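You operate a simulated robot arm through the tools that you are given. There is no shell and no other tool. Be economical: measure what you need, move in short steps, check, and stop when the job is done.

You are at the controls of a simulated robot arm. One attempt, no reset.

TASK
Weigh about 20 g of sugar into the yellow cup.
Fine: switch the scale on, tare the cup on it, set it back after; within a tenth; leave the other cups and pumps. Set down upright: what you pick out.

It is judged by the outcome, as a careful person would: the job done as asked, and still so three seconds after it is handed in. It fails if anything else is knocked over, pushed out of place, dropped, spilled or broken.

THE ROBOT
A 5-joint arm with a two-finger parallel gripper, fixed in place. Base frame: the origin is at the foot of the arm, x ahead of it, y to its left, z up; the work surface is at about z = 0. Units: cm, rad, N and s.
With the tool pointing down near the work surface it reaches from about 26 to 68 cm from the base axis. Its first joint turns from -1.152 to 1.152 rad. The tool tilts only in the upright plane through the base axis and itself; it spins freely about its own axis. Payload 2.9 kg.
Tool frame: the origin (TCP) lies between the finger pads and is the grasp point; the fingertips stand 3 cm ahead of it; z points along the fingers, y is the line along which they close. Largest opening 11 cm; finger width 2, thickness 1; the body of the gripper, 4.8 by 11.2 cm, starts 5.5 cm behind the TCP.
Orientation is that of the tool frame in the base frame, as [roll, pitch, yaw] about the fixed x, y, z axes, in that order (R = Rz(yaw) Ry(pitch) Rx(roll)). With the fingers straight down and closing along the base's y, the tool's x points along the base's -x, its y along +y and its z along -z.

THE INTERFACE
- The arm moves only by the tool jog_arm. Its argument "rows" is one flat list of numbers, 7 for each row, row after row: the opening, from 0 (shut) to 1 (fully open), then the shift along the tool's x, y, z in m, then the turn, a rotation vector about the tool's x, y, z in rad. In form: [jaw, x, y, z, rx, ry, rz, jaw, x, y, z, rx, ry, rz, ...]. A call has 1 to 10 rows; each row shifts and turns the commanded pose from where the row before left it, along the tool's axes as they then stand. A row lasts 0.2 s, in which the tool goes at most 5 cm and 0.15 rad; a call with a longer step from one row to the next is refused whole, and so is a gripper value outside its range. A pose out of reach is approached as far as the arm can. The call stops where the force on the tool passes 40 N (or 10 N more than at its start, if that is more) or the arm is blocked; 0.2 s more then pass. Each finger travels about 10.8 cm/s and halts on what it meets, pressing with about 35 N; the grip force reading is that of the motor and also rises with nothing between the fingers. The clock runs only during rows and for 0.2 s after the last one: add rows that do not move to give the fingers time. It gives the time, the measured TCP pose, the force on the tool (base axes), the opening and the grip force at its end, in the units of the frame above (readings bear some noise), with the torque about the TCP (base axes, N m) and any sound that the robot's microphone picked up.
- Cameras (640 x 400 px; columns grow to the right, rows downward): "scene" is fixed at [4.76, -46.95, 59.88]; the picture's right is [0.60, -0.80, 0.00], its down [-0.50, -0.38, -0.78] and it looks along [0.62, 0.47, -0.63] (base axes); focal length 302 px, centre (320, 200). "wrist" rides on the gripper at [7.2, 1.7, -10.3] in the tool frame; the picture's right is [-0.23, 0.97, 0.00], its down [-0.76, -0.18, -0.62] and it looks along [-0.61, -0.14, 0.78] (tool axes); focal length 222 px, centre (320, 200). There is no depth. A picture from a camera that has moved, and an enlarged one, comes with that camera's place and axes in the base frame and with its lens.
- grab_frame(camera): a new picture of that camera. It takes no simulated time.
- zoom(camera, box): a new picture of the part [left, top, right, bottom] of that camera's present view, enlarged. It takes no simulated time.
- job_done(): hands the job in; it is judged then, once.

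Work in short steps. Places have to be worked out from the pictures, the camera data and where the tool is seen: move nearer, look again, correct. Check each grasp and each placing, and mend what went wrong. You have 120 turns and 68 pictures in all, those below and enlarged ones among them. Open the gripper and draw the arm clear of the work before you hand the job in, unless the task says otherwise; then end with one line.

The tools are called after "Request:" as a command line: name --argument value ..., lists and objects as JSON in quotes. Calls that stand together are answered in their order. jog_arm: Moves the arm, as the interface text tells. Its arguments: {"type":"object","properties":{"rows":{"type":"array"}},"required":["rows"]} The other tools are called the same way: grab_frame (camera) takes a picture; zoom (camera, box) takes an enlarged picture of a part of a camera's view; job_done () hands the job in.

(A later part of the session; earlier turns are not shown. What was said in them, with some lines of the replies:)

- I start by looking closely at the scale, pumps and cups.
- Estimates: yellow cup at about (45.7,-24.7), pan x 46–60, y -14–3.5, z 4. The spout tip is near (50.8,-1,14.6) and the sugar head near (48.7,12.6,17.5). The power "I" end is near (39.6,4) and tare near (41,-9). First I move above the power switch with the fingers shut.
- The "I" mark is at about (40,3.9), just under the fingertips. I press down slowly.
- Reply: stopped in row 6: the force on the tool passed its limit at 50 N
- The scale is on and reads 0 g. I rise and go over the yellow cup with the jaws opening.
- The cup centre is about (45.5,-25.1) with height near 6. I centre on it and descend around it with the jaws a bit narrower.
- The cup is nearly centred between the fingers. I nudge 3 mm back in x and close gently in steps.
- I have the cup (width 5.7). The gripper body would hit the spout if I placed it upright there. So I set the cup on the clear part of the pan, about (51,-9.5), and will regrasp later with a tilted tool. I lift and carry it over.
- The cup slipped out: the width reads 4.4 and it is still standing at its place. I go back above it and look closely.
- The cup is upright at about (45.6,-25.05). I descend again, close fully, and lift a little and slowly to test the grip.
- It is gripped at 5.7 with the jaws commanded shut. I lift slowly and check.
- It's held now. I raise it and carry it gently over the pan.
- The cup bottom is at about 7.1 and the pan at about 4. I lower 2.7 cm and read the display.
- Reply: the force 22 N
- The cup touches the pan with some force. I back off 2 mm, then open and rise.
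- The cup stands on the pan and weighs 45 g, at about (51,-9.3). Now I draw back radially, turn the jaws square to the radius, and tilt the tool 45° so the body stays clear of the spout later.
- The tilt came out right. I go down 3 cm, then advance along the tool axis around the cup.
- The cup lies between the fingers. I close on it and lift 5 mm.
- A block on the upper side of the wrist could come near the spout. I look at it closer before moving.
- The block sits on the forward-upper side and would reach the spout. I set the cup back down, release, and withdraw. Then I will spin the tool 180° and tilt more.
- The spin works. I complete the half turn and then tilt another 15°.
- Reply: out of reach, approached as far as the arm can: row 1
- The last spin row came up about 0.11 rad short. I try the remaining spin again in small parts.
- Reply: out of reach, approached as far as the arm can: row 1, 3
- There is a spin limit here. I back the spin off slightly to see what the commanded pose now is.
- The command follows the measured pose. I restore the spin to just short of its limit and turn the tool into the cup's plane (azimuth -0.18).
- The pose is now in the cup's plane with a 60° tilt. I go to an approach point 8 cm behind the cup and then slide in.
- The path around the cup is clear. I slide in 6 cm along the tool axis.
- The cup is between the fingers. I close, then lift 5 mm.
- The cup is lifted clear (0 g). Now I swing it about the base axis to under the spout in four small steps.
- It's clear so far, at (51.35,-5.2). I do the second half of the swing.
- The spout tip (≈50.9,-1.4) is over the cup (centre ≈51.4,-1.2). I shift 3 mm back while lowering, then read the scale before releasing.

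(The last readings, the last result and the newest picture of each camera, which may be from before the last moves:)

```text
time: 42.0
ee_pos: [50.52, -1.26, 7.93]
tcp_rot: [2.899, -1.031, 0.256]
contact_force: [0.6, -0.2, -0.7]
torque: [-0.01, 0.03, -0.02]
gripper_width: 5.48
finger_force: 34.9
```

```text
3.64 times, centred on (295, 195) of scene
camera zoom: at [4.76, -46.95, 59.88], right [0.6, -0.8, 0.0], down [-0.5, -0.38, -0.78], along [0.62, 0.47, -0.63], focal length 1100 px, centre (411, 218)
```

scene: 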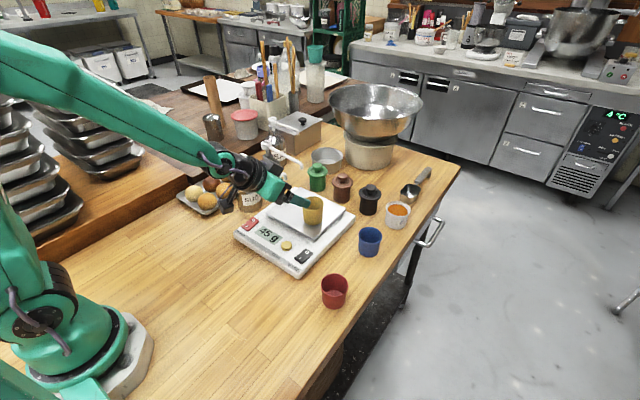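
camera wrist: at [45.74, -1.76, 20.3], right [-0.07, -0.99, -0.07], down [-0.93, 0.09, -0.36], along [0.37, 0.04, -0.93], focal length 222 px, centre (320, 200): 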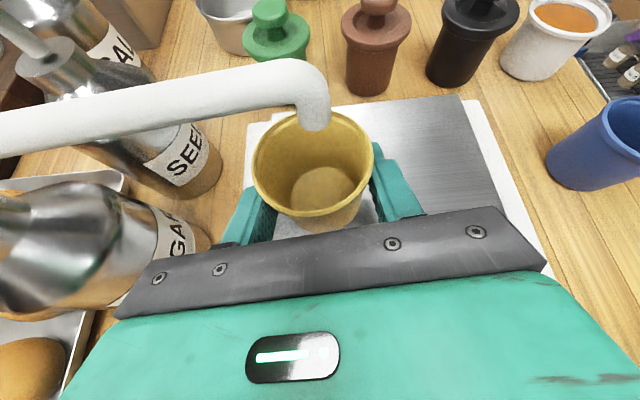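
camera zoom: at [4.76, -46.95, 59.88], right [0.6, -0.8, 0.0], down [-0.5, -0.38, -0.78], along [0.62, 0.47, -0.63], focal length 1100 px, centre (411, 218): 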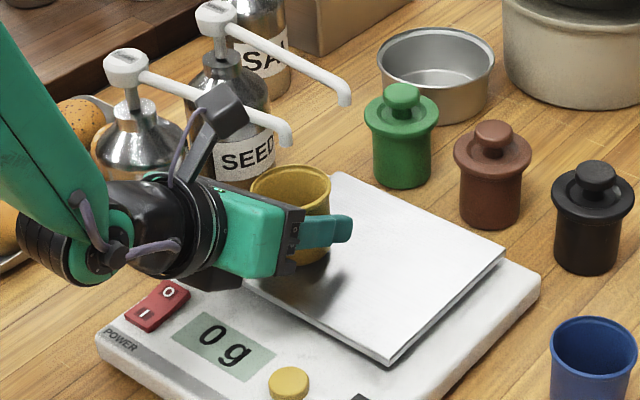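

Still 0 g, so the cup isn't touching yet. I lower in 2 mm steps.

Request:
jog_arm --rows '[0, -0.0017, -0.0002, 0.001, 0, 0, 0, 0, 0, 0, 0, 0, 0, 0, 0, -0.0013, -0.0002, 0.0008, 0, 0, 0, 0, 0, 0, 0, 0, 0, 0]'

Request:
zoom --camera "scene" --box '[240, 160, 320, 230]'

```text
time: 43.0
ee_pos: [50.62, -1.18, 7.89]
tcp_rot: [2.898, -1.035, 0.259]
contact_force: [3.2, -0.6, 17.6]
torque: [0.43, -0.09, -0.02]
gripper_width: 5.48
finger_force: 34.5
```

```text
5.71 times, centred on (280, 195) of scene
camera zoom: at [4.75, -46.95, 59.89], right [0.6, -0.8, 0.0], down [-0.5, -0.38, -0.78], along [0.62, 0.47, -0.63], focal length 1728 px, centre (549, 229)
```

zoom: 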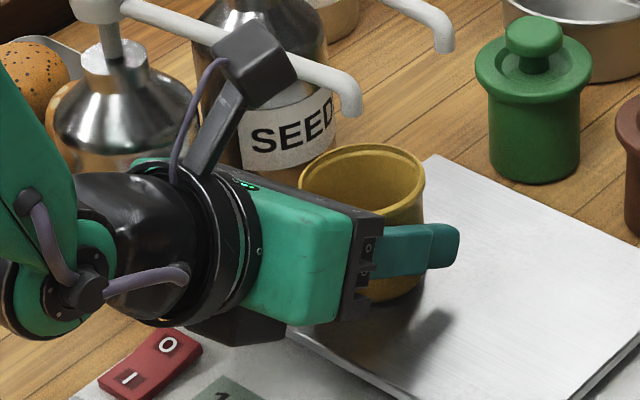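

It is in contact. I relieve 1.5 mm, open, and withdraw along the tool axis.

Request:
jog_arm --rows '[0, 0.0013, 0, -0.0008, 0, 0, 0, 0.6, 0, 0, 0, 0, 0, 0, 0.75, 0, 0, 0, 0, 0, 0, 0.8, 0, 0, 0, 0, 0, 0, 0.8, 0, 0, -0.02, 0, 0, 0, 0.8, 0, 0, -0.04, 0, 0, 0, 0.8, 0, 0, -0.04, 0, 0, 0, 0.8, 0.02, 0, -0.02, 0, 0, 0, 0.8, 0.03, 0, -0.02, 0, 0, 0]'

Request:
zoom --camera "scene" --box '[230, 140, 360, 250]'

Request:
grab_frame --camera "wrist"

```text
time: 45.0
ee_pos: [42.12, -0.25, 19.34]
tcp_rot: [2.914, -1.03, 0.259]
contact_force: [-0.3, -0.3, 0.6]
torque: [0.02, 0.0, -0.01]
gripper_width: 8.81
finger_force: 0.1
out of reach, approached as far as the arm can: row 7, 8
```

```text
3.64 times, centred on (295, 195) of scene
camera zoom: at [4.76, -46.95, 59.88], right [0.6, -0.8, 0.0], down [-0.5, -0.38, -0.78], along [0.62, 0.47, -0.63], focal length 1100 px, centre (411, 218)
```

zoom: 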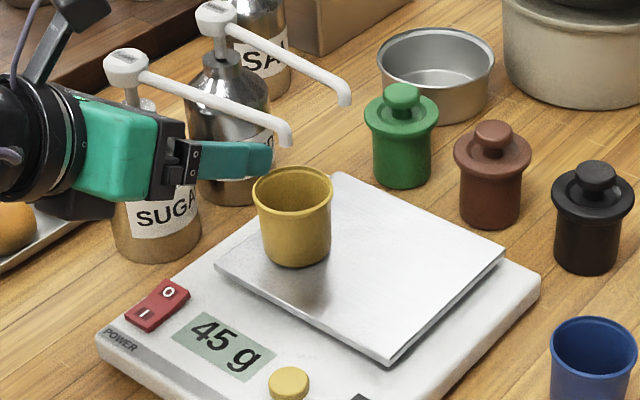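

```text
26 pictures are left
camera wrist: at [36.88, -0.88, 30.87], right [-0.05, -1.0, -0.08], down [-0.93, 0.08, -0.36], along [0.37, 0.06, -0.93], focal length 222 px, centre (320, 200)
```

wrist: 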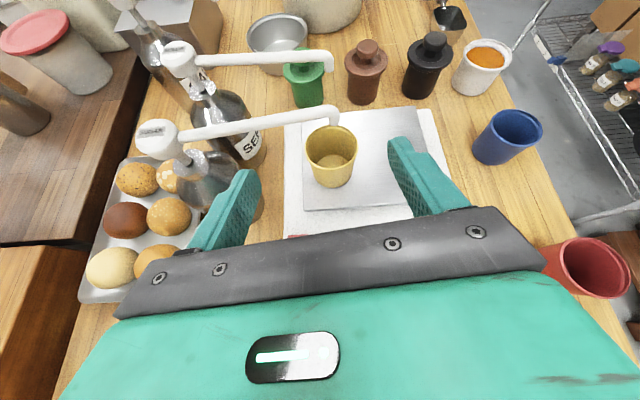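

The cup stands under the spout, reading 45 g: rim centre ≈(51.1,-1.2), spout tip ≈(51.1,-1.4). I bring the tool back to vertical and shut the fingers for the tare button.

Request:
jog_arm --rows '[0.5, 0, 0, 0, 0, -0.131, 0, 0, 0, 0, 0, 0, -0.131, 0, 0, 0, 0, 0, 0, -0.131, 0, 0, 0, 0, 0, 0, -0.131, 0, 0, 0, 0, 0, 0, -0.131, 0, 0, 0, 0, 0, 0, -0.131, 0, 0, 0, 0, 0, 0, -0.131, 0, 0, 0, 0, 0, 0, -0.113, 0]'

```text
time: 46.8
ee_pos: [41.84, -0.84, 19.2]
tcp_rot: [3.138, -0.022, 0.11]
contact_force: [-0.1, 0.4, 0.5]
torque: [0.0, -0.03, 0.0]
gripper_width: 0.0
finger_force: 35.1
out of reach, approached as far as the arm can: row 3, 7
```

The tool is vertical again. I move above the tare button (41,-9), turning with the base.

Request:
jog_arm --rows '[0, -0.0039, 0.027, 0.025, 0, 0, 0.066, 0, -0.0039, 0.027, 0.025, 0, 0, 0.066, 0, -0.0039, 0.027, 0.025, 0, 0.02, 0.066, 0, 0, 0, 0, 0, 0, 0]'

Request:
grab_frame --camera "wrist"

Request:
zoom --camera "scene" --box '[230, 160, 350, 270]'

```text
time: 47.8
ee_pos: [41.1, -9.12, 11.59]
tcp_rot: [3.138, -0.046, -0.084]
contact_force: [-0.4, 0.1, -0.5]
torque: [-0.01, 0.02, -0.01]
gripper_width: 0.03
finger_force: 35.3
```

```text
25 pictures are left
camera wrist: at [47.76, -11.3, 22.34], right [-0.31, -0.95, 0.0], down [-0.77, 0.25, 0.59], along [-0.56, 0.19, -0.81], focal length 222 px, centre (320, 200)
```

wrist: 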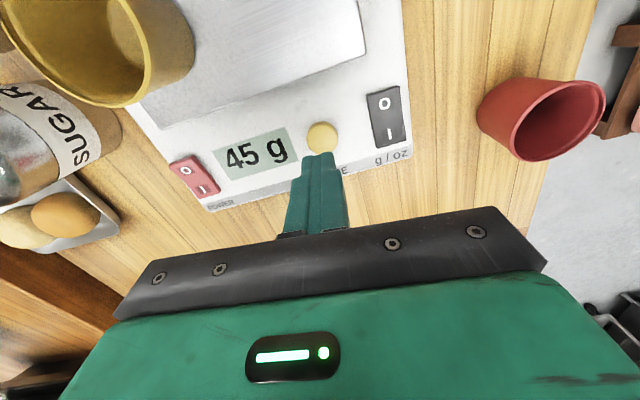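

```text
3.64 times, centred on (290, 215) of scene
camera zoom: at [4.76, -46.95, 59.88], right [0.6, -0.8, 0.0], down [-0.5, -0.38, -0.78], along [0.62, 0.47, -0.63], focal length 1100 px, centre (429, 146)
```

zoom: 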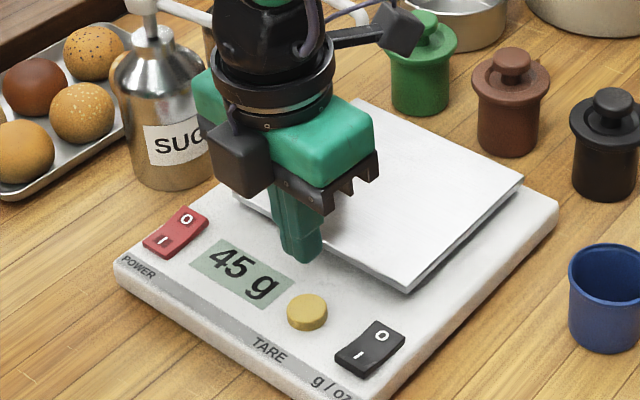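

The button is at (41.2,-9.1), directly below the tips. I press it gently.

Request:
jog_arm --rows '[0, 0, 0, 0.025, 0, 0, 0, 0, 0, 0, 0.016, 0, 0, 0, 0, 0, 0, 0.004, 0, 0, 0, 0, 0, 0, 0.003, 0, 0, 0, 0, 0, 0, 0.003, 0, 0, 0, 0, 0, 0, 0.003, 0, 0, 0]'

Request:
zoom --camera "scene" --box '[230, 160, 350, 270]'

```text
time: 49.2
ee_pos: [41.48, -9.27, 6.55]
tcp_rot: [3.135, -0.048, -0.087]
contact_force: [0.1, 1.7, 2.6]
torque: [0.06, -0.01, -0.02]
gripper_width: 0.0
finger_force: 35.3
heard: click
```

```text
3.64 times, centred on (290, 215) of scene
camera zoom: at [4.76, -46.95, 59.88], right [0.6, -0.8, 0.0], down [-0.5, -0.38, -0.78], along [0.62, 0.47, -0.63], focal length 1100 px, centre (429, 146)
```

zoom: 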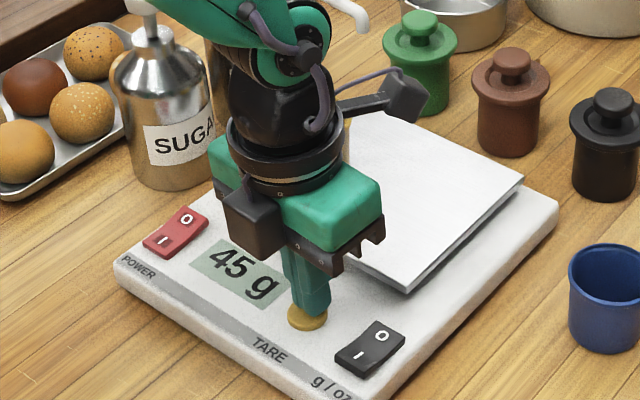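

I heard a click. I rise and check whether the display went to zero.

Request:
jog_arm --rows '[0, 0, 0, -0.02, 0, 0, 0, 0, 0, 0, -0.03, 0, 0, 0, 0, 0, 0, -0.04, 0, 0, 0, 0, 0, 0, -0.04, 0, 0, 0, 0, 0, 0, -0.04, 0, 0, 0]'

Request:
zoom --camera "scene" --box '[230, 160, 350, 270]'

```text
time: 50.4
ee_pos: [40.7, -8.92, 23.34]
tcp_rot: [3.135, -0.045, -0.082]
contact_force: [0.3, -0.2, 0.5]
torque: [-0.03, -0.01, 0.02]
gripper_width: 0.0
finger_force: 35.0
```

```text
3.64 times, centred on (290, 215) of scene
camera zoom: at [4.76, -46.95, 59.88], right [0.6, -0.8, 0.0], down [-0.5, -0.38, -0.78], along [0.62, 0.47, -0.63], focal length 1100 px, centre (429, 146)
```

zoom: 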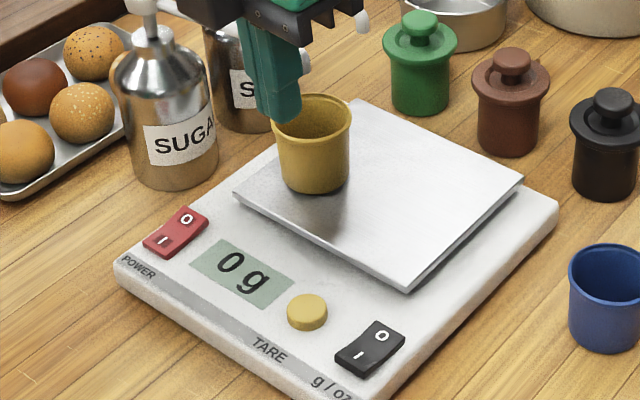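

Tared to 0 g with the cup on. Next I move high over the sugar pump head at about (48.5,12.6).

Request:
jog_arm --rows '[0, 0.01, -0.0367, -0.02, 0, 0, -0.078, 0, 0.0129, -0.0359, -0.02, 0, 0, -0.078, 0, 0.0156, -0.0347, 0, 0, 0, -0.078, 0, 0.0183, -0.0334, 0, 0, 0, -0.078, 0, 0.0208, -0.0319, 0, 0, 0, -0.078, 0, 0.0232, -0.0302, 0, 0, 0, -0.078, 0, 0, 0, 0, 0, -0.045, 0]'

Request:
grab_frame --camera "wrist"

Request:
zoom --camera "scene" --box '[200, 90, 330, 220]'

```text
time: 52.0
ee_pos: [48.4, 11.53, 27.23]
tcp_rot: [-3.139, 0.006, 0.38]
contact_force: [0.4, -0.7, 0.4]
torque: [-0.03, 0.0, -0.01]
gripper_width: 0.03
finger_force: 34.4
out of reach, approached as far as the arm can: row 1, 3
```

```text
21 pictures are left
camera wrist: at [55.77, 12.75, 37.52], right [0.15, -0.99, 0.0], down [-0.77, -0.12, 0.63], along [-0.62, -0.1, -0.78], focal length 222 px, centre (320, 200)
```

wrist: 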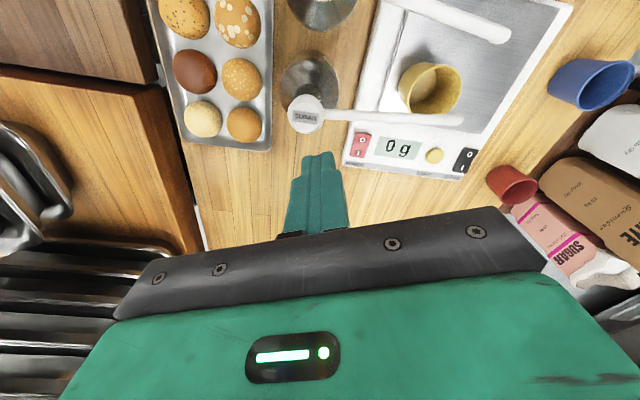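

```text
3.08 times, centred on (265, 155) of scene
camera zoom: at [4.76, -46.95, 59.88], right [0.6, -0.8, 0.0], down [-0.5, -0.38, -0.78], along [0.62, 0.47, -0.63], focal length 931 px, centre (489, 338)
```

zoom: 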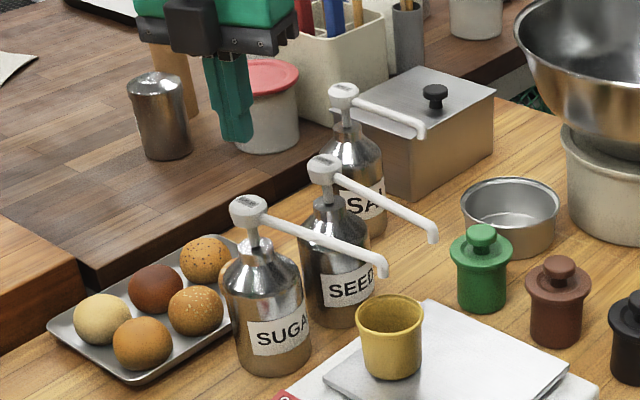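

The pump head centre works out at about (49.0,12.9), top z ≈17.4. I shift over it and descend to just above.

Request:
jog_arm --rows '[0, 0.0108, -0.0108, 0.01, 0, 0, 0, 0, 0, 0, 0.03, 0, 0, 0, 0, 0, 0, 0.015, 0, 0, 0, 0, 0, 0, 0, 0, 0, 0]'

Request:
zoom --camera "scene" --box '[230, 120, 310, 220]'

Request:
zoom --camera "wrist" --box '[220, 40, 420, 220]'

```text
time: 53.0
ee_pos: [48.92, 12.44, 21.62]
tcp_rot: [-3.141, 0.007, 0.384]
contact_force: [-0.5, -0.1, 0.2]
torque: [-0.01, 0.02, -0.03]
gripper_width: 0.01
finger_force: 34.5
```

```text
4.00 times, centred on (270, 170) of scene
camera zoom: at [4.76, -46.95, 59.88], right [0.6, -0.8, 0.0], down [-0.5, -0.38, -0.78], along [0.62, 0.47, -0.63], focal length 1210 px, centre (520, 320)
```

zoom: 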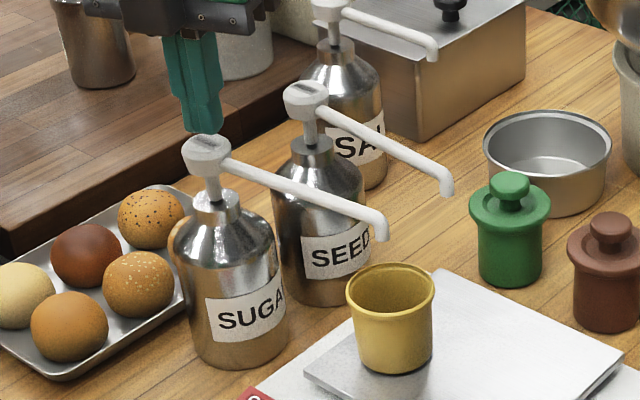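

```text
2.22 times, centred on (320, 130) of wrist
camera zoom: at [56.34, 13.75, 31.96], right [0.15, -0.99, 0.0], down [-0.77, -0.12, 0.63], along [-0.62, -0.1, -0.78], focal length 494 px, centre (320, 356)
```

zoom: 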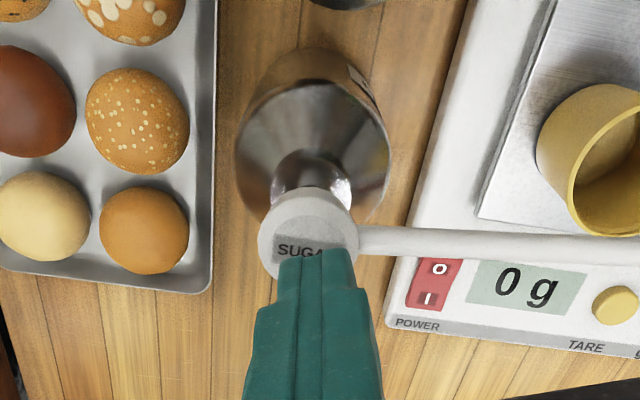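

The tips are slightly off-centre on the head, so I shift (+0.4,+0.55) and descend to light contact.

Request:
jog_arm --rows '[0, 0.0058, -0.0036, 0, 0, 0, 0, 0, 0, 0, 0.006, 0, 0, 0, 0, 0, 0, 0.004, 0, 0, 0, 0, 0, 0, 0.003, 0, 0, 0, 0, 0, 0, 0.003, 0, 0, 0]'

Request:
zoom --camera "scene" --box '[230, 130, 350, 260]'

```text
time: 54.2
ee_pos: [49.57, 12.84, 20.16]
tcp_rot: [-3.141, 0.005, 0.386]
contact_force: [-0.3, -2.8, 4.5]
torque: [-0.05, 0.03, 0.03]
gripper_width: 0.0
finger_force: 34.6
out of reach, approached as far as the arm can: row 1
```

```text
3.08 times, centred on (290, 195) of scene
camera zoom: at [4.76, -46.95, 59.88], right [0.6, -0.8, 0.0], down [-0.5, -0.38, -0.78], along [0.62, 0.47, -0.63], focal length 931 px, centre (412, 215)
```

zoom: 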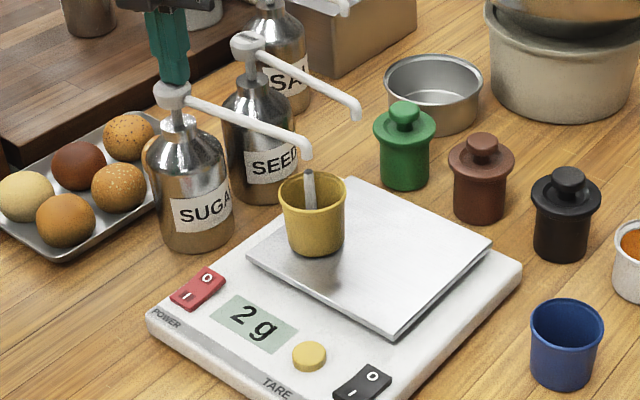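

It's dispensing into the cup and reads 2 g. I hold for a moment to let it settle and read again.

Request:
jog_arm --rows '[0, 0, 0, 0, 0, 0, 0, 0, 0, 0, 0, 0, 0, 0, 0, 0, 0, 0, 0, 0, 0]'

Request:
zoom --camera "scene" --box '[230, 130, 350, 260]'

```text
time: 55.0
ee_pos: [49.49, 12.72, 20.12]
tcp_rot: [-3.14, 0.006, 0.385]
contact_force: [0.7, -1.3, 4.6]
torque: [-0.1, -0.03, -0.02]
gripper_width: 0.0
finger_force: 35.0
```

```text
3.08 times, centred on (290, 195) of scene
camera zoom: at [4.76, -46.95, 59.88], right [0.6, -0.8, 0.0], down [-0.5, -0.38, -0.78], along [0.62, 0.47, -0.63], focal length 931 px, centre (412, 215)
```

zoom: 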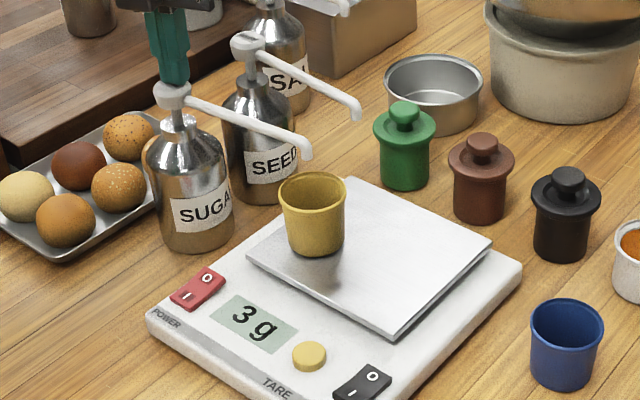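

Dispensing follows the stroke, and it is steady at 3 g. I press another 8 mm and read.

Request:
jog_arm --rows '[0, 0, 0, 0.003, 0, 0, 0, 0, 0, 0, 0.003, 0, 0, 0, 0, 0, 0, 0.002, 0, 0, 0, 0, 0, 0, 0, 0, 0, 0, 0, 0, 0, 0, 0, 0, 0, 0, 0, 0, 0, 0, 0, 0]'

Request:
zoom --camera "scene" --box '[230, 130, 350, 260]'

```text
time: 56.4
ee_pos: [49.56, 12.91, 19.3]
tcp_rot: [3.141, 0.008, 0.385]
contact_force: [-0.3, -3.5, 9.0]
torque: [-0.1, -0.06, -0.04]
gripper_width: 0.0
finger_force: 34.5
```

```text
3.08 times, centred on (290, 195) of scene
camera zoom: at [4.75, -46.95, 59.88], right [0.6, -0.8, 0.0], down [-0.5, -0.38, -0.78], along [0.62, 0.47, -0.63], focal length 931 px, centre (412, 215)
```

zoom: 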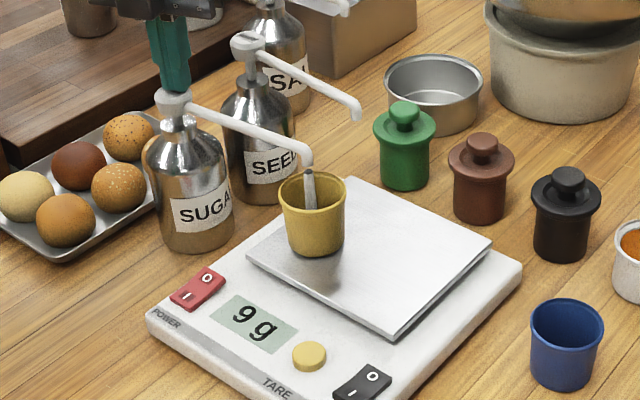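

9 g and still trickling. I press another 5 mm and wait longer.

Request:
jog_arm --rows '[0, 0, 0, 0.003, 0, 0, 0, 0, 0, 0, 0.002, 0, 0, 0, 0, 0, 0, 0, 0, 0, 0, 0, 0, 0, 0, 0, 0, 0, 0, 0, 0, 0, 0, 0, 0, 0, 0, 0, 0, 0, 0, 0, 0, 0, 0, 0, 0, 0, 0, 0, 0, 0, 0, 0, 0, 0]'

Request:
zoom --camera "scene" --box '[230, 130, 350, 260]'

```text
time: 58.2
ee_pos: [49.57, 12.76, 19.17]
tcp_rot: [3.141, 0.003, 0.385]
contact_force: [-11.3, -8.7, 34.9]
torque: [-0.22, 0.38, 0.0]
gripper_width: 0.02
finger_force: 35.0
```

```text
3.08 times, centred on (290, 195) of scene
camera zoom: at [4.74, -46.96, 59.88], right [0.6, -0.8, 0.0], down [-0.5, -0.38, -0.78], along [0.62, 0.47, -0.63], focal length 931 px, centre (412, 215)
```

zoom: 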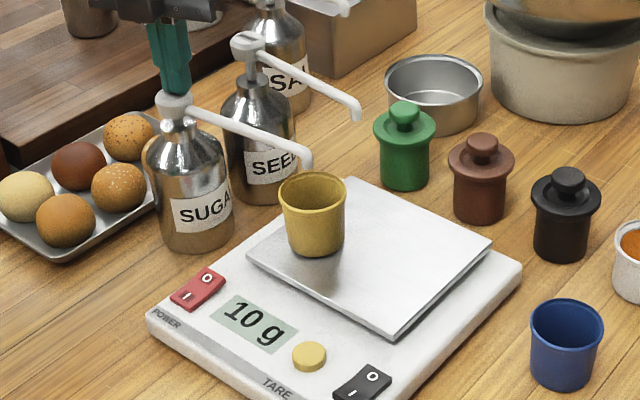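

The stroke bottomed out at 10 g, so one full stroke gives 10 g. I release upward to let the pump return.

Request:
jog_arm --rows '[0, 0, 0, -0.006, 0, 0, 0, 0, 0, 0, -0.008, 0, 0, 0, 0, 0, 0, -0.008, 0, 0, 0, 0, 0, 0, 0, 0, 0, 0, 0, 0, 0, 0, 0, 0, 0, 0, 0, 0, 0, 0, 0, 0]'

Request:
zoom --camera "scene" --box '[230, 130, 350, 260]'

```text
time: 59.6
ee_pos: [49.6, 12.81, 21.1]
tcp_rot: [3.141, 0.006, 0.386]
contact_force: [0.1, -0.9, -1.2]
torque: [-0.01, -0.02, 0.0]
gripper_width: 0.0
finger_force: 34.6
```

```text
3.08 times, centred on (290, 195) of scene
camera zoom: at [4.76, -46.95, 59.88], right [0.6, -0.8, 0.0], down [-0.5, -0.38, -0.78], along [0.62, 0.47, -0.63], focal length 931 px, centre (412, 215)
```

zoom: 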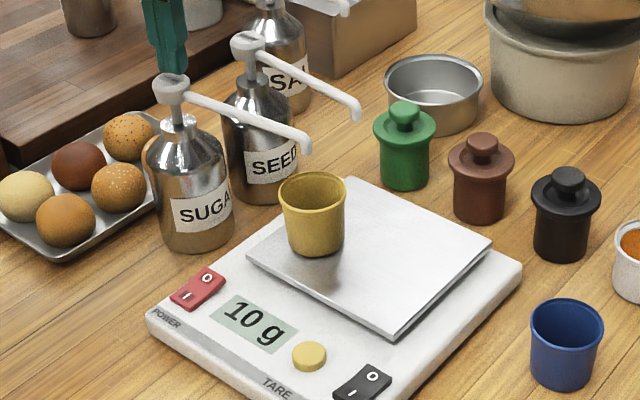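

The pump is back up and the reading holds at 10 g. I make a second full stroke, slowly, and hold.

Request:
jog_arm --rows '[0, 0, 0, 0.005, 0, 0, 0, 0, 0, 0, 0.004, 0, 0, 0, 0, 0, 0, 0.004, 0, 0, 0, 0, 0, 0, 0.003, 0, 0, 0, 0, 0, 0, 0.003, 0, 0, 0, 0, 0, 0, 0.001, 0, 0, 0, 0, 0, 0, 0, 0, 0, 0, 0, 0, 0, 0, 0, 0, 0, 0, 0, 0, 0, 0, 0, 0, 0, 0, 0, 0, 0, 0, 0]'

Request:
zoom --camera "scene" --box '[230, 130, 350, 260]'

```text
time: 61.8
ee_pos: [49.55, 12.76, 19.17]
tcp_rot: [3.142, 0.002, 0.384]
contact_force: [-3.9, 4.5, 26.1]
torque: [0.12, 0.06, 0.02]
gripper_width: 0.0
finger_force: 35.1
```

```text
3.08 times, centred on (290, 195) of scene
camera zoom: at [4.74, -46.96, 59.88], right [0.6, -0.8, 0.0], down [-0.5, -0.38, -0.78], along [0.62, 0.47, -0.63], focal length 931 px, centre (412, 215)
```

zoom: 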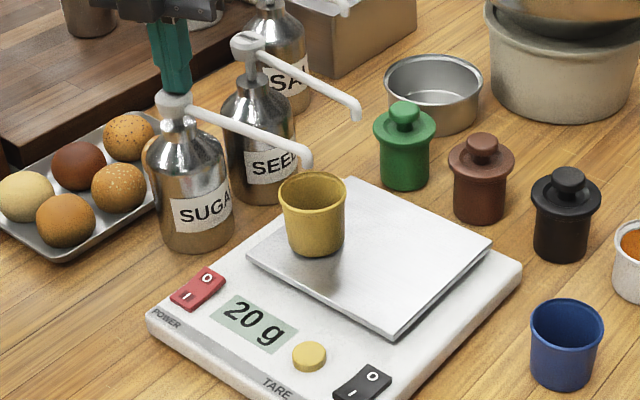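

The display reads 20 g. I lift off the pump and move back to the withdrawal position in front of the cup.

Request:
jog_arm --rows '[0, 0, 0, -0.008, 0, 0, 0, 0, 0, 0, -0.012, 0, 0, 0, 0, 0, 0, -0.025, 0, 0, 0, 0, 0, 0, -0.035, 0, 0, 0, 0, -0.0293, 0.0232, 0, 0, 0, 0.069, 0, -0.0277, 0.0252, 0, 0, 0, 0.069, 0, -0.0259, 0.027, 0, 0, 0, 0.069, 0, -0.0239, 0.0287, 0, 0, 0, 0.069, 0, 0, 0, 0.02, 0, 0, 0, 0, 0, 0, 0.03, 0, 0, 0]'

Request:
jog_arm --rows '[0, 0, 0, 0, 0, 0.131, 0, 0, 0, 0, 0, 0, 0.131, 0, 0, 0, 0, 0, 0, 0.131, 0, 0, 0, 0, 0, 0, 0.131, 0, 0.3, 0, 0, 0, 0, 0.131, 0, 0.6, 0, 0, 0, 0, 0.131, 0, 0.8, 0, 0, 0, 0, 0.131, 0, 0.8, 0, 0, 0, 0, 0.1, 0]'

```text
time: 64.0
ee_pos: [42.21, -1.3, 22.42]
tcp_rot: [-3.14, -0.002, 0.104]
contact_force: [0.0, -0.5, -0.2]
torque: [0.0, -0.05, -0.02]
gripper_width: 0.0
finger_force: 35.7
out of reach, approached as far as the arm can: row 5, 6
```

```text
time: 65.8
ee_pos: [42.23, -1.42, 22.49]
tcp_rot: [2.934, -1.001, 0.213]
contact_force: [0.4, 0.3, 0.0]
torque: [0.02, -0.02, 0.01]
gripper_width: 8.78
finger_force: 0.0
out of reach, approached as far as the arm can: row 5
```

The tool is tilted and open again. I go to the approach point 7 cm behind the cup and look.

Request:
jog_arm --rows '[0.8, -0.0252, -0.0048, 0.027, 0, 0, 0, 0.8, -0.0252, -0.0048, 0.027, 0, 0, 0, 0.8, -0.0252, -0.0048, 0.027, 0, 0, 0, 0.8, 0, 0, 0, 0, 0, 0]'

Request:
grab_frame --camera "wrist"

```text
time: 66.8
ee_pos: [45.2, -1.1, 11.64]
tcp_rot: [2.935, -0.999, 0.219]
contact_force: [-0.8, -0.3, 0.2]
torque: [-0.01, 0.03, 0.0]
gripper_width: 8.79
finger_force: 0.1
out of reach, approached as far as the arm can: row 2
```

```text
11 pictures are left
camera wrist: at [40.31, -1.72, 23.34], right [-0.08, -0.99, -0.08], down [-0.94, 0.1, -0.33], along [0.34, 0.05, -0.94], focal length 222 px, centre (320, 200)
```

wrist: 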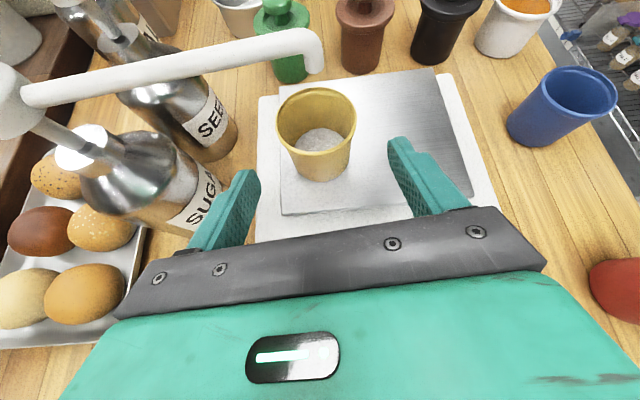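

The sugar is in the cup and the cup is aligned. I advance 6.8 cm, close, and lift 6 mm.

Request:
jog_arm --rows '[0.8, 0, 0, 0.03, 0, 0, 0, 0.8, 0, 0, 0.024, 0, 0, 0, 0.8, 0, 0, 0.014, 0, 0, 0, 0.7, 0, 0, 0, 0, 0, 0, 0.6, 0, 0, 0, 0, 0, 0, 0.5, 0, 0, 0, 0, 0, 0, 0.3, 0, 0, 0, 0, 0, 0, 0, 0, 0, 0, 0, 0, 0, 0, 0, 0, 0, 0, 0, 0]'

Request:
jog_arm --rows '[0, 0.0025, 0.0003, -0.0016, 0, 0, 0, 0, 0.0025, 0.0003, -0.0016, 0, 0, 0, 0, 0, 0, 0, 0, 0, 0]'

Request:
zoom --camera "scene" --box '[230, 140, 360, 250]'

```text
time: 68.8
ee_pos: [50.91, -1.2, 8.2]
tcp_rot: [2.934, -0.998, 0.219]
contact_force: [-0.4, 0.6, 0.6]
torque: [0.01, -0.01, -0.03]
gripper_width: 5.58
finger_force: 34.9
out of reach, approached as far as the arm can: row 2
```

```text
time: 69.6
ee_pos: [50.84, -1.49, 8.61]
tcp_rot: [2.937, -0.997, 0.22]
contact_force: [0.5, 0.8, -0.8]
torque: [0.01, -0.01, -0.05]
gripper_width: 5.57
finger_force: 34.6
```

```text
3.64 times, centred on (295, 195) of scene
camera zoom: at [4.76, -46.95, 59.88], right [0.6, -0.8, 0.0], down [-0.5, -0.38, -0.78], along [0.62, 0.47, -0.63], focal length 1100 px, centre (411, 218)
```

zoom: 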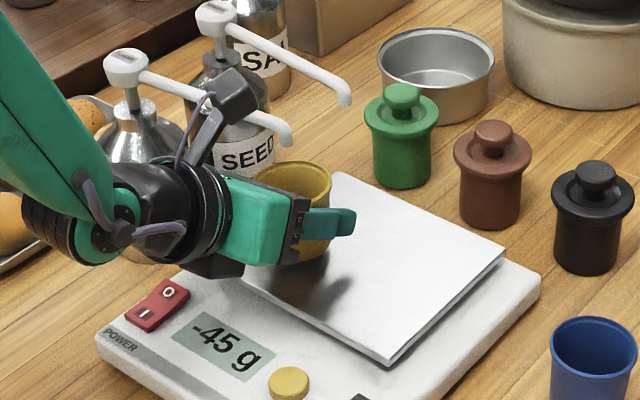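

The cup is lifted (−45 g shown) and clear of the spout. I swing it gently to the right, to the free part of the pan.

Request:
jog_arm --rows '[0, -0.0013, 0.01, 0, -0.0166, -0.0022, 0.0105, 0, -0.0026, 0.0201, 0, -0.0332, -0.0044, 0.0209, 0, -0.0026, 0.0201, 0, -0.0332, -0.0044, 0.0209, 0, -0.0026, 0.0201, 0, -0.0332, -0.0044, 0.0209, 0, -0.0013, 0.01, 0, -0.0166, -0.0022, 0.0105, 0, 0, 0, 0, 0, 0, 0]'

```text
time: 71.0
ee_pos: [50.34, -9.29, 8.64]
tcp_rot: [2.937, -0.996, 0.057]
contact_force: [0.1, 0.3, -0.2]
torque: [0.01, -0.02, 0.03]
gripper_width: 5.57
finger_force: 35.5
```

At (50.3,-9.3). I lower about 4 mm and watch the force.

Request:
jog_arm --rows '[0, -0.0017, -0.0002, 0.0011, 0, 0, 0, 0, -0.0017, -0.0002, 0.0011, 0, 0, 0, 0, 0, 0, 0, 0, 0, 0]'

```text
time: 71.8
ee_pos: [50.33, -9.3, 8.23]
tcp_rot: [2.937, -0.995, 0.062]
contact_force: [0.6, 0.2, -1.4]
torque: [0.01, 0.01, 0.03]
gripper_width: 5.57
finger_force: 34.7
```

No contact yet, so I lower another 1.5 mm.

Request:
jog_arm --rows '[0, -0.0013, -0.0002, 0.0008, 0, 0, 0, 0, 0, 0, 0, 0, 0, 0]'

```text
time: 72.4
ee_pos: [50.41, -9.35, 8.06]
tcp_rot: [2.934, -0.998, 0.059]
contact_force: [-3.0, 2.3, 8.6]
torque: [0.28, 0.04, 0.07]
gripper_width: 5.58
finger_force: 35.2
```

Contact at 8.6 N. I open, withdraw along the tool axis, and check.

Request:
jog_arm --rows '[0.56, 0, 0, 0, 0, 0, 0, 0.65, 0, 0, 0, 0, 0, 0, 0.8, 0, 0, 0, 0, 0, 0, 0.8, 0, 0, -0.02, 0, 0, 0, 0.8, 0, 0, -0.035, 0, 0, 0, 0.8, 0, 0, -0.035, 0, 0, 0, 0.8, 0.02, 0, -0.02, 0, 0, 0, 0.8, 0.03, 0, -0.015, 0, 0, 0]'

Request:
zoom --camera "scene" --box '[230, 140, 360, 250]'

```text
time: 74.2
ee_pos: [42.5, -7.64, 18.71]
tcp_rot: [2.937, -0.994, 0.066]
contact_force: [-0.4, 0.1, -0.5]
torque: [0.0, 0.0, -0.01]
gripper_width: 8.78
finger_force: 0.0
out of reach, approached as far as the arm can: row 6
```

```text
3.64 times, centred on (295, 195) of scene
camera zoom: at [4.76, -46.95, 59.88], right [0.6, -0.8, 0.0], down [-0.5, -0.38, -0.78], along [0.62, 0.47, -0.63], focal length 1100 px, centre (411, 218)
```

zoom: 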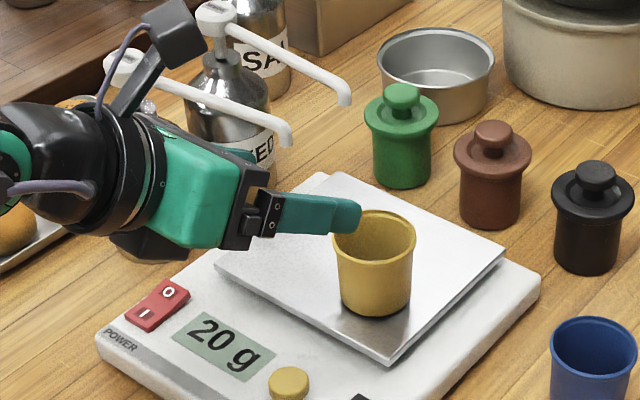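

20 g and upright. I bring the tool back to vertical with the jaws open.

Request:
jog_arm --rows '[0.8, 0, 0, 0, 0, -0.131, 0, 0.8, 0, 0, 0, 0, -0.131, 0, 0.8, 0, 0, 0, 0, -0.131, 0, 0.8, 0, 0, 0, 0, -0.131, 0, 0.8, 0, 0, 0, 0, -0.131, 0, 0.8, 0, 0, 0, 0, -0.131, 0, 0.8, 0, 0, 0, 0, -0.131, 0, 0.8, 0, 0, 0, 0, -0.08, 0]'

```text
time: 76.0
ee_pos: [42.49, -8.44, 18.86]
tcp_rot: [3.14, -0.014, -0.062]
contact_force: [-0.4, -0.4, -0.8]
torque: [0.06, 0.01, 0.01]
gripper_width: 8.78
finger_force: 0.0
out of reach, approached as far as the arm can: row 2, 3, 6
```

I square the jaws, move over the cup (≈50.7,-9.1) and take a look.

Request:
jog_arm --rows '[0.8, 0, 0, 0, 0, -0.014, -0.062, 0.8, 0.041, 0.0035, 0, 0, 0, 0, 0.8, 0.041, 0.0035, 0, 0, 0, 0, 0.8, 0, 0, 0.025, 0, 0, 0, 0.8, 0, 0, 0, 0, 0, 0]'

Request:
grab_frame --camera "wrist"

```text
time: 77.2
ee_pos: [50.56, -9.15, 16.22]
tcp_rot: [-3.141, 0.001, -0.006]
contact_force: [0.2, -0.4, 0.9]
torque: [0.0, -0.02, -0.03]
gripper_width: 8.8
finger_force: 0.1
```

```text
8 pictures are left
camera wrist: at [57.73, -10.81, 26.59], right [-0.23, -0.97, 0.0], down [-0.76, 0.18, 0.62], along [-0.6, 0.14, -0.78], focal length 222 px, centre (320, 200)
```

wrist: 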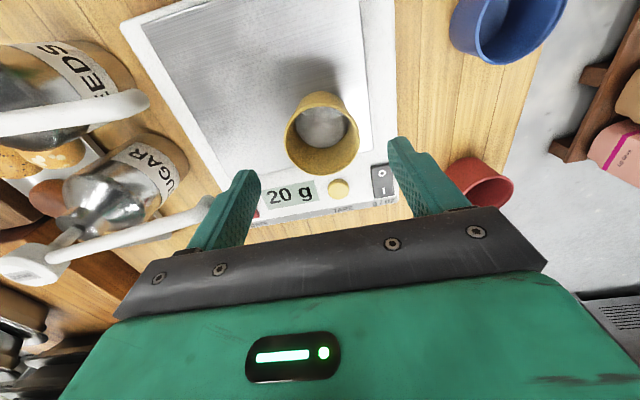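

The cup centre is about (51.0,-9.35). I correct, descend around it, and close.

Request:
jog_arm --rows '[0.8, 0.004, 0.0015, 0.03, 0, 0, 0, 0.8, 0, 0, 0.03, 0, 0, 0, 0.8, 0, 0, 0.015, 0, 0, 0, 0.8, 0, 0, 0.006, 0, 0, 0, 0.7, 0, 0, 0, 0, 0, 0, 0.62, 0, 0, 0, 0, 0, 0, 0.55, 0, 0, 0, 0, 0, 0, 0.4, 0, 0, 0, 0, 0, 0, 0.1, 0, 0, 0, 0, 0, 0, 0, 0, 0, 0, 0, 0, 0]'

Request:
jog_arm --rows '[0, 0, 0, -0.004, 0, 0, 0, 0, 0, 0, -0.008, 0, 0, 0, 0, 0, 0, -0.008, 0, 0, 0]'

Request:
zoom --camera "scene" --box '[230, 140, 360, 250]'

```text
time: 79.4
ee_pos: [51.16, -9.42, 8.19]
tcp_rot: [3.141, -0.004, -0.006]
contact_force: [-0.3, -0.3, 0.5]
torque: [-0.01, 0.01, -0.04]
gripper_width: 5.71
finger_force: 34.9
```

```text
time: 80.2
ee_pos: [51.12, -9.57, 10.22]
tcp_rot: [3.14, -0.001, -0.005]
contact_force: [0.2, -0.2, -0.7]
torque: [-0.01, -0.02, -0.01]
gripper_width: 5.74
finger_force: 34.8
```

```text
3.64 times, centred on (295, 195) of scene
camera zoom: at [4.76, -46.95, 59.88], right [0.6, -0.8, 0.0], down [-0.5, -0.38, -0.78], along [0.62, 0.47, -0.63], focal length 1100 px, centre (411, 218)
```

zoom: 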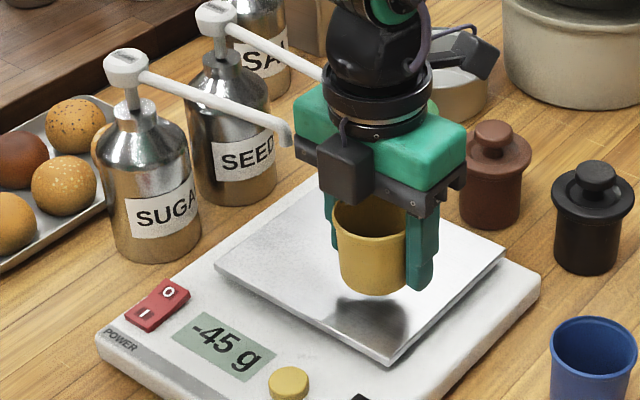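

The cup is held. I carry it smoothly back toward its spot at (45.5,-25.1).

Request:
jog_arm --rows '[0, 0, 0.01, -0.015, 0, 0, 0, 0, -0.005, 0.02, -0.02, 0, 0, 0, 0, -0.01, 0.03, 0, 0, 0, 0, 0, -0.012, 0.034, 0, 0, 0, 0, 0, -0.012, 0.031, 0, 0, 0, 0, 0, -0.01, 0.02, 0, 0, 0, 0, 0, -0.007, 0.01, 0, 0, 0, 0, 0, 0, 0, 0.02, 0, 0, 0, 0, 0, 0, 0.02, 0, 0, 0, 0, 0, 0, 0, 0, 0, 0]'

Request:
zoom --camera "scene" --box '[300, 200, 440, 320]'

```text
time: 82.4
ee_pos: [45.4, -24.73, 9.94]
tcp_rot: [3.136, -0.011, -0.004]
contact_force: [-0.2, 0.3, -1.2]
torque: [-0.01, 0.01, 0.04]
gripper_width: 5.71
finger_force: 34.8
```

```text
3.33 times, centred on (370, 260) of scene
camera zoom: at [4.76, -46.95, 59.88], right [0.6, -0.8, 0.0], down [-0.5, -0.38, -0.78], along [0.62, 0.47, -0.63], focal length 1008 px, centre (153, 0)
```

zoom: 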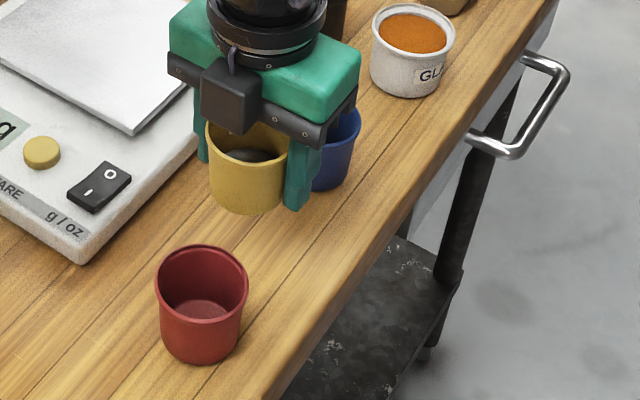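

Nothing is in the way. I shift 4 mm outward and lower in decreasing steps.

Request:
jog_arm --rows '[0, 0.001, 0.004, 0.02, 0, 0, 0, 0, 0, 0, 0.02, 0, 0, 0, 0, 0, 0, 0.012, 0, 0, 0, 0, 0, 0, 0.005, 0, 0, 0, 0, 0, 0, 0, 0, 0, 0]'

```text
time: 83.6
ee_pos: [45.56, -25.4, 4.44]
tcp_rot: [3.137, -0.011, -0.006]
contact_force: [0.6, 0.3, 0.4]
torque: [-0.04, 0.0, 0.04]
gripper_width: 5.73
finger_force: 35.5
```

Request:
jog_arm --rows '[0, 0, -0.002, 0.003, 0, 0, 0, 0, 0, 0, 0.002, 0, 0, 0, 0, 0, 0, 0.002, 0, 0, 0, 0, 0, 0, 0, 0, 0, 0]'

```text
time: 84.6
ee_pos: [45.49, -25.22, 3.67]
tcp_rot: [3.136, -0.011, -0.004]
contact_force: [0.6, -0.2, -0.3]
torque: [0.0, -0.03, -0.02]
gripper_width: 5.71
finger_force: 35.0
```

No contact yet at TCP 3.67, so I take two 1.5 mm steps more.

Request:
jog_arm --rows '[0, 0, 0, 0.0015, 0, 0, 0, 0, 0, 0, 0, 0, 0, 0]'

Request:
zoom --camera "scene" --box '[310, 230, 400, 310]'

```text
time: 85.2
ee_pos: [45.37, -25.29, 3.58]
tcp_rot: [3.136, -0.011, -0.006]
contact_force: [0.6, 0.7, 3.2]
torque: [0.02, 0.11, -0.04]
gripper_width: 5.7
finger_force: 34.9
```

```text
5.00 times, centred on (355, 270) of scene
camera zoom: at [4.76, -46.95, 59.88], right [0.6, -0.8, 0.0], down [-0.5, -0.38, -0.78], along [0.62, 0.47, -0.63], focal length 1512 px, centre (145, -150)
```

zoom: 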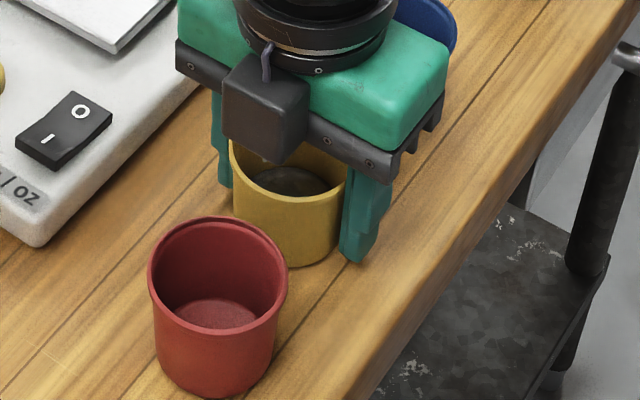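

It touches down (3 N), but the cup sits about 1 cm nearer the base than originally. I lift 4 mm, shift +0.9 cm in x and +0.3 cm in y, and set it down again.

Request:
jog_arm --rows '[0, 0, 0, -0.004, 0, 0, 0, 0, 0.005, -0.0015, 0, 0, 0, 0, 0, 0.004, -0.0015, 0, 0, 0, 0, 0, 0, 0, 0.002, 0, 0, 0, 0, 0, 0, 0.002, 0, 0, 0, 0, 0, 0, 0, 0, 0, 0]'

```text
time: 86.6
ee_pos: [46.38, -24.91, 3.62]
tcp_rot: [3.136, -0.009, -0.004]
contact_force: [-0.2, 0.3, -1.2]
torque: [-0.02, -0.03, 0.0]
gripper_width: 5.73
finger_force: 35.3
```

Just about touching; I lower 1 mm more, release, and rise.

Request:
jog_arm --rows '[0, 0, 0, 0.001, 0, 0, 0, 0, 0, 0, 0, 0, 0, 0, 0.56, 0, 0, 0, 0, 0, 0, 0.65, 0, 0, 0, 0, 0, 0, 0.8, 0, 0, 0, 0, 0, 0, 0.8, 0, 0, 0, 0, 0, 0, 0.8, 0, 0, -0.02, 0, 0, 0, 0.8, 0, 0, -0.04, 0, 0, 0, 0.8, 0, 0, -0.045, 0, 0, 0, 0.8, 0, 0, -0.045, 0, 0, 0]'

Request:
jog_arm --rows '[0.8, 0, 0, -0.045, 0, 0, 0, 0.8, 0, 0, -0.045, 0, 0, 0, 0.8, -0.03, -0.03, -0.02, 0, 0, 0, 0.8, -0.03, -0.03, -0.02, 0, 0, 0, 0.8, -0.03, -0.03, 0, 0, 0, 0]'

Request:
zoom --camera "scene" --box '[230, 130, 410, 310]'

```text
time: 88.8
ee_pos: [46.17, -24.68, 18.24]
tcp_rot: [3.134, -0.01, -0.005]
contact_force: [0.2, -0.2, -0.4]
torque: [0.0, 0.03, 0.03]
gripper_width: 8.77
finger_force: 0.0
```

```text
time: 90.0
ee_pos: [37.15, -14.8, 31.29]
tcp_rot: [3.138, -0.007, -0.004]
contact_force: [-0.2, -0.6, -0.1]
torque: [0.0, 0.01, 0.0]
gripper_width: 8.83
finger_force: 0.2
```

```text
2.22 times, centred on (320, 220) of scene
camera zoom: at [4.76, -46.95, 59.88], right [0.6, -0.8, 0.0], down [-0.5, -0.38, -0.78], along [0.62, 0.47, -0.63], focal length 672 px, centre (320, 156)
```

zoom: 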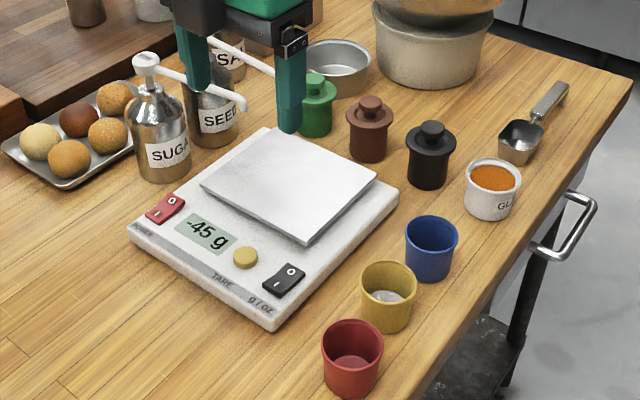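

The yellow cup stands upright back in its place with the sugar in it, everything else is where it was, and the arm is clear with the gripper open. I hand the job in.

Request:
job_done

```text
The job is handed in.
```

The job is handed in: the yellow cup holds 20 g of sugar by the tared scale and stands upright back in its place, within about a centimetre; the scale is still on.
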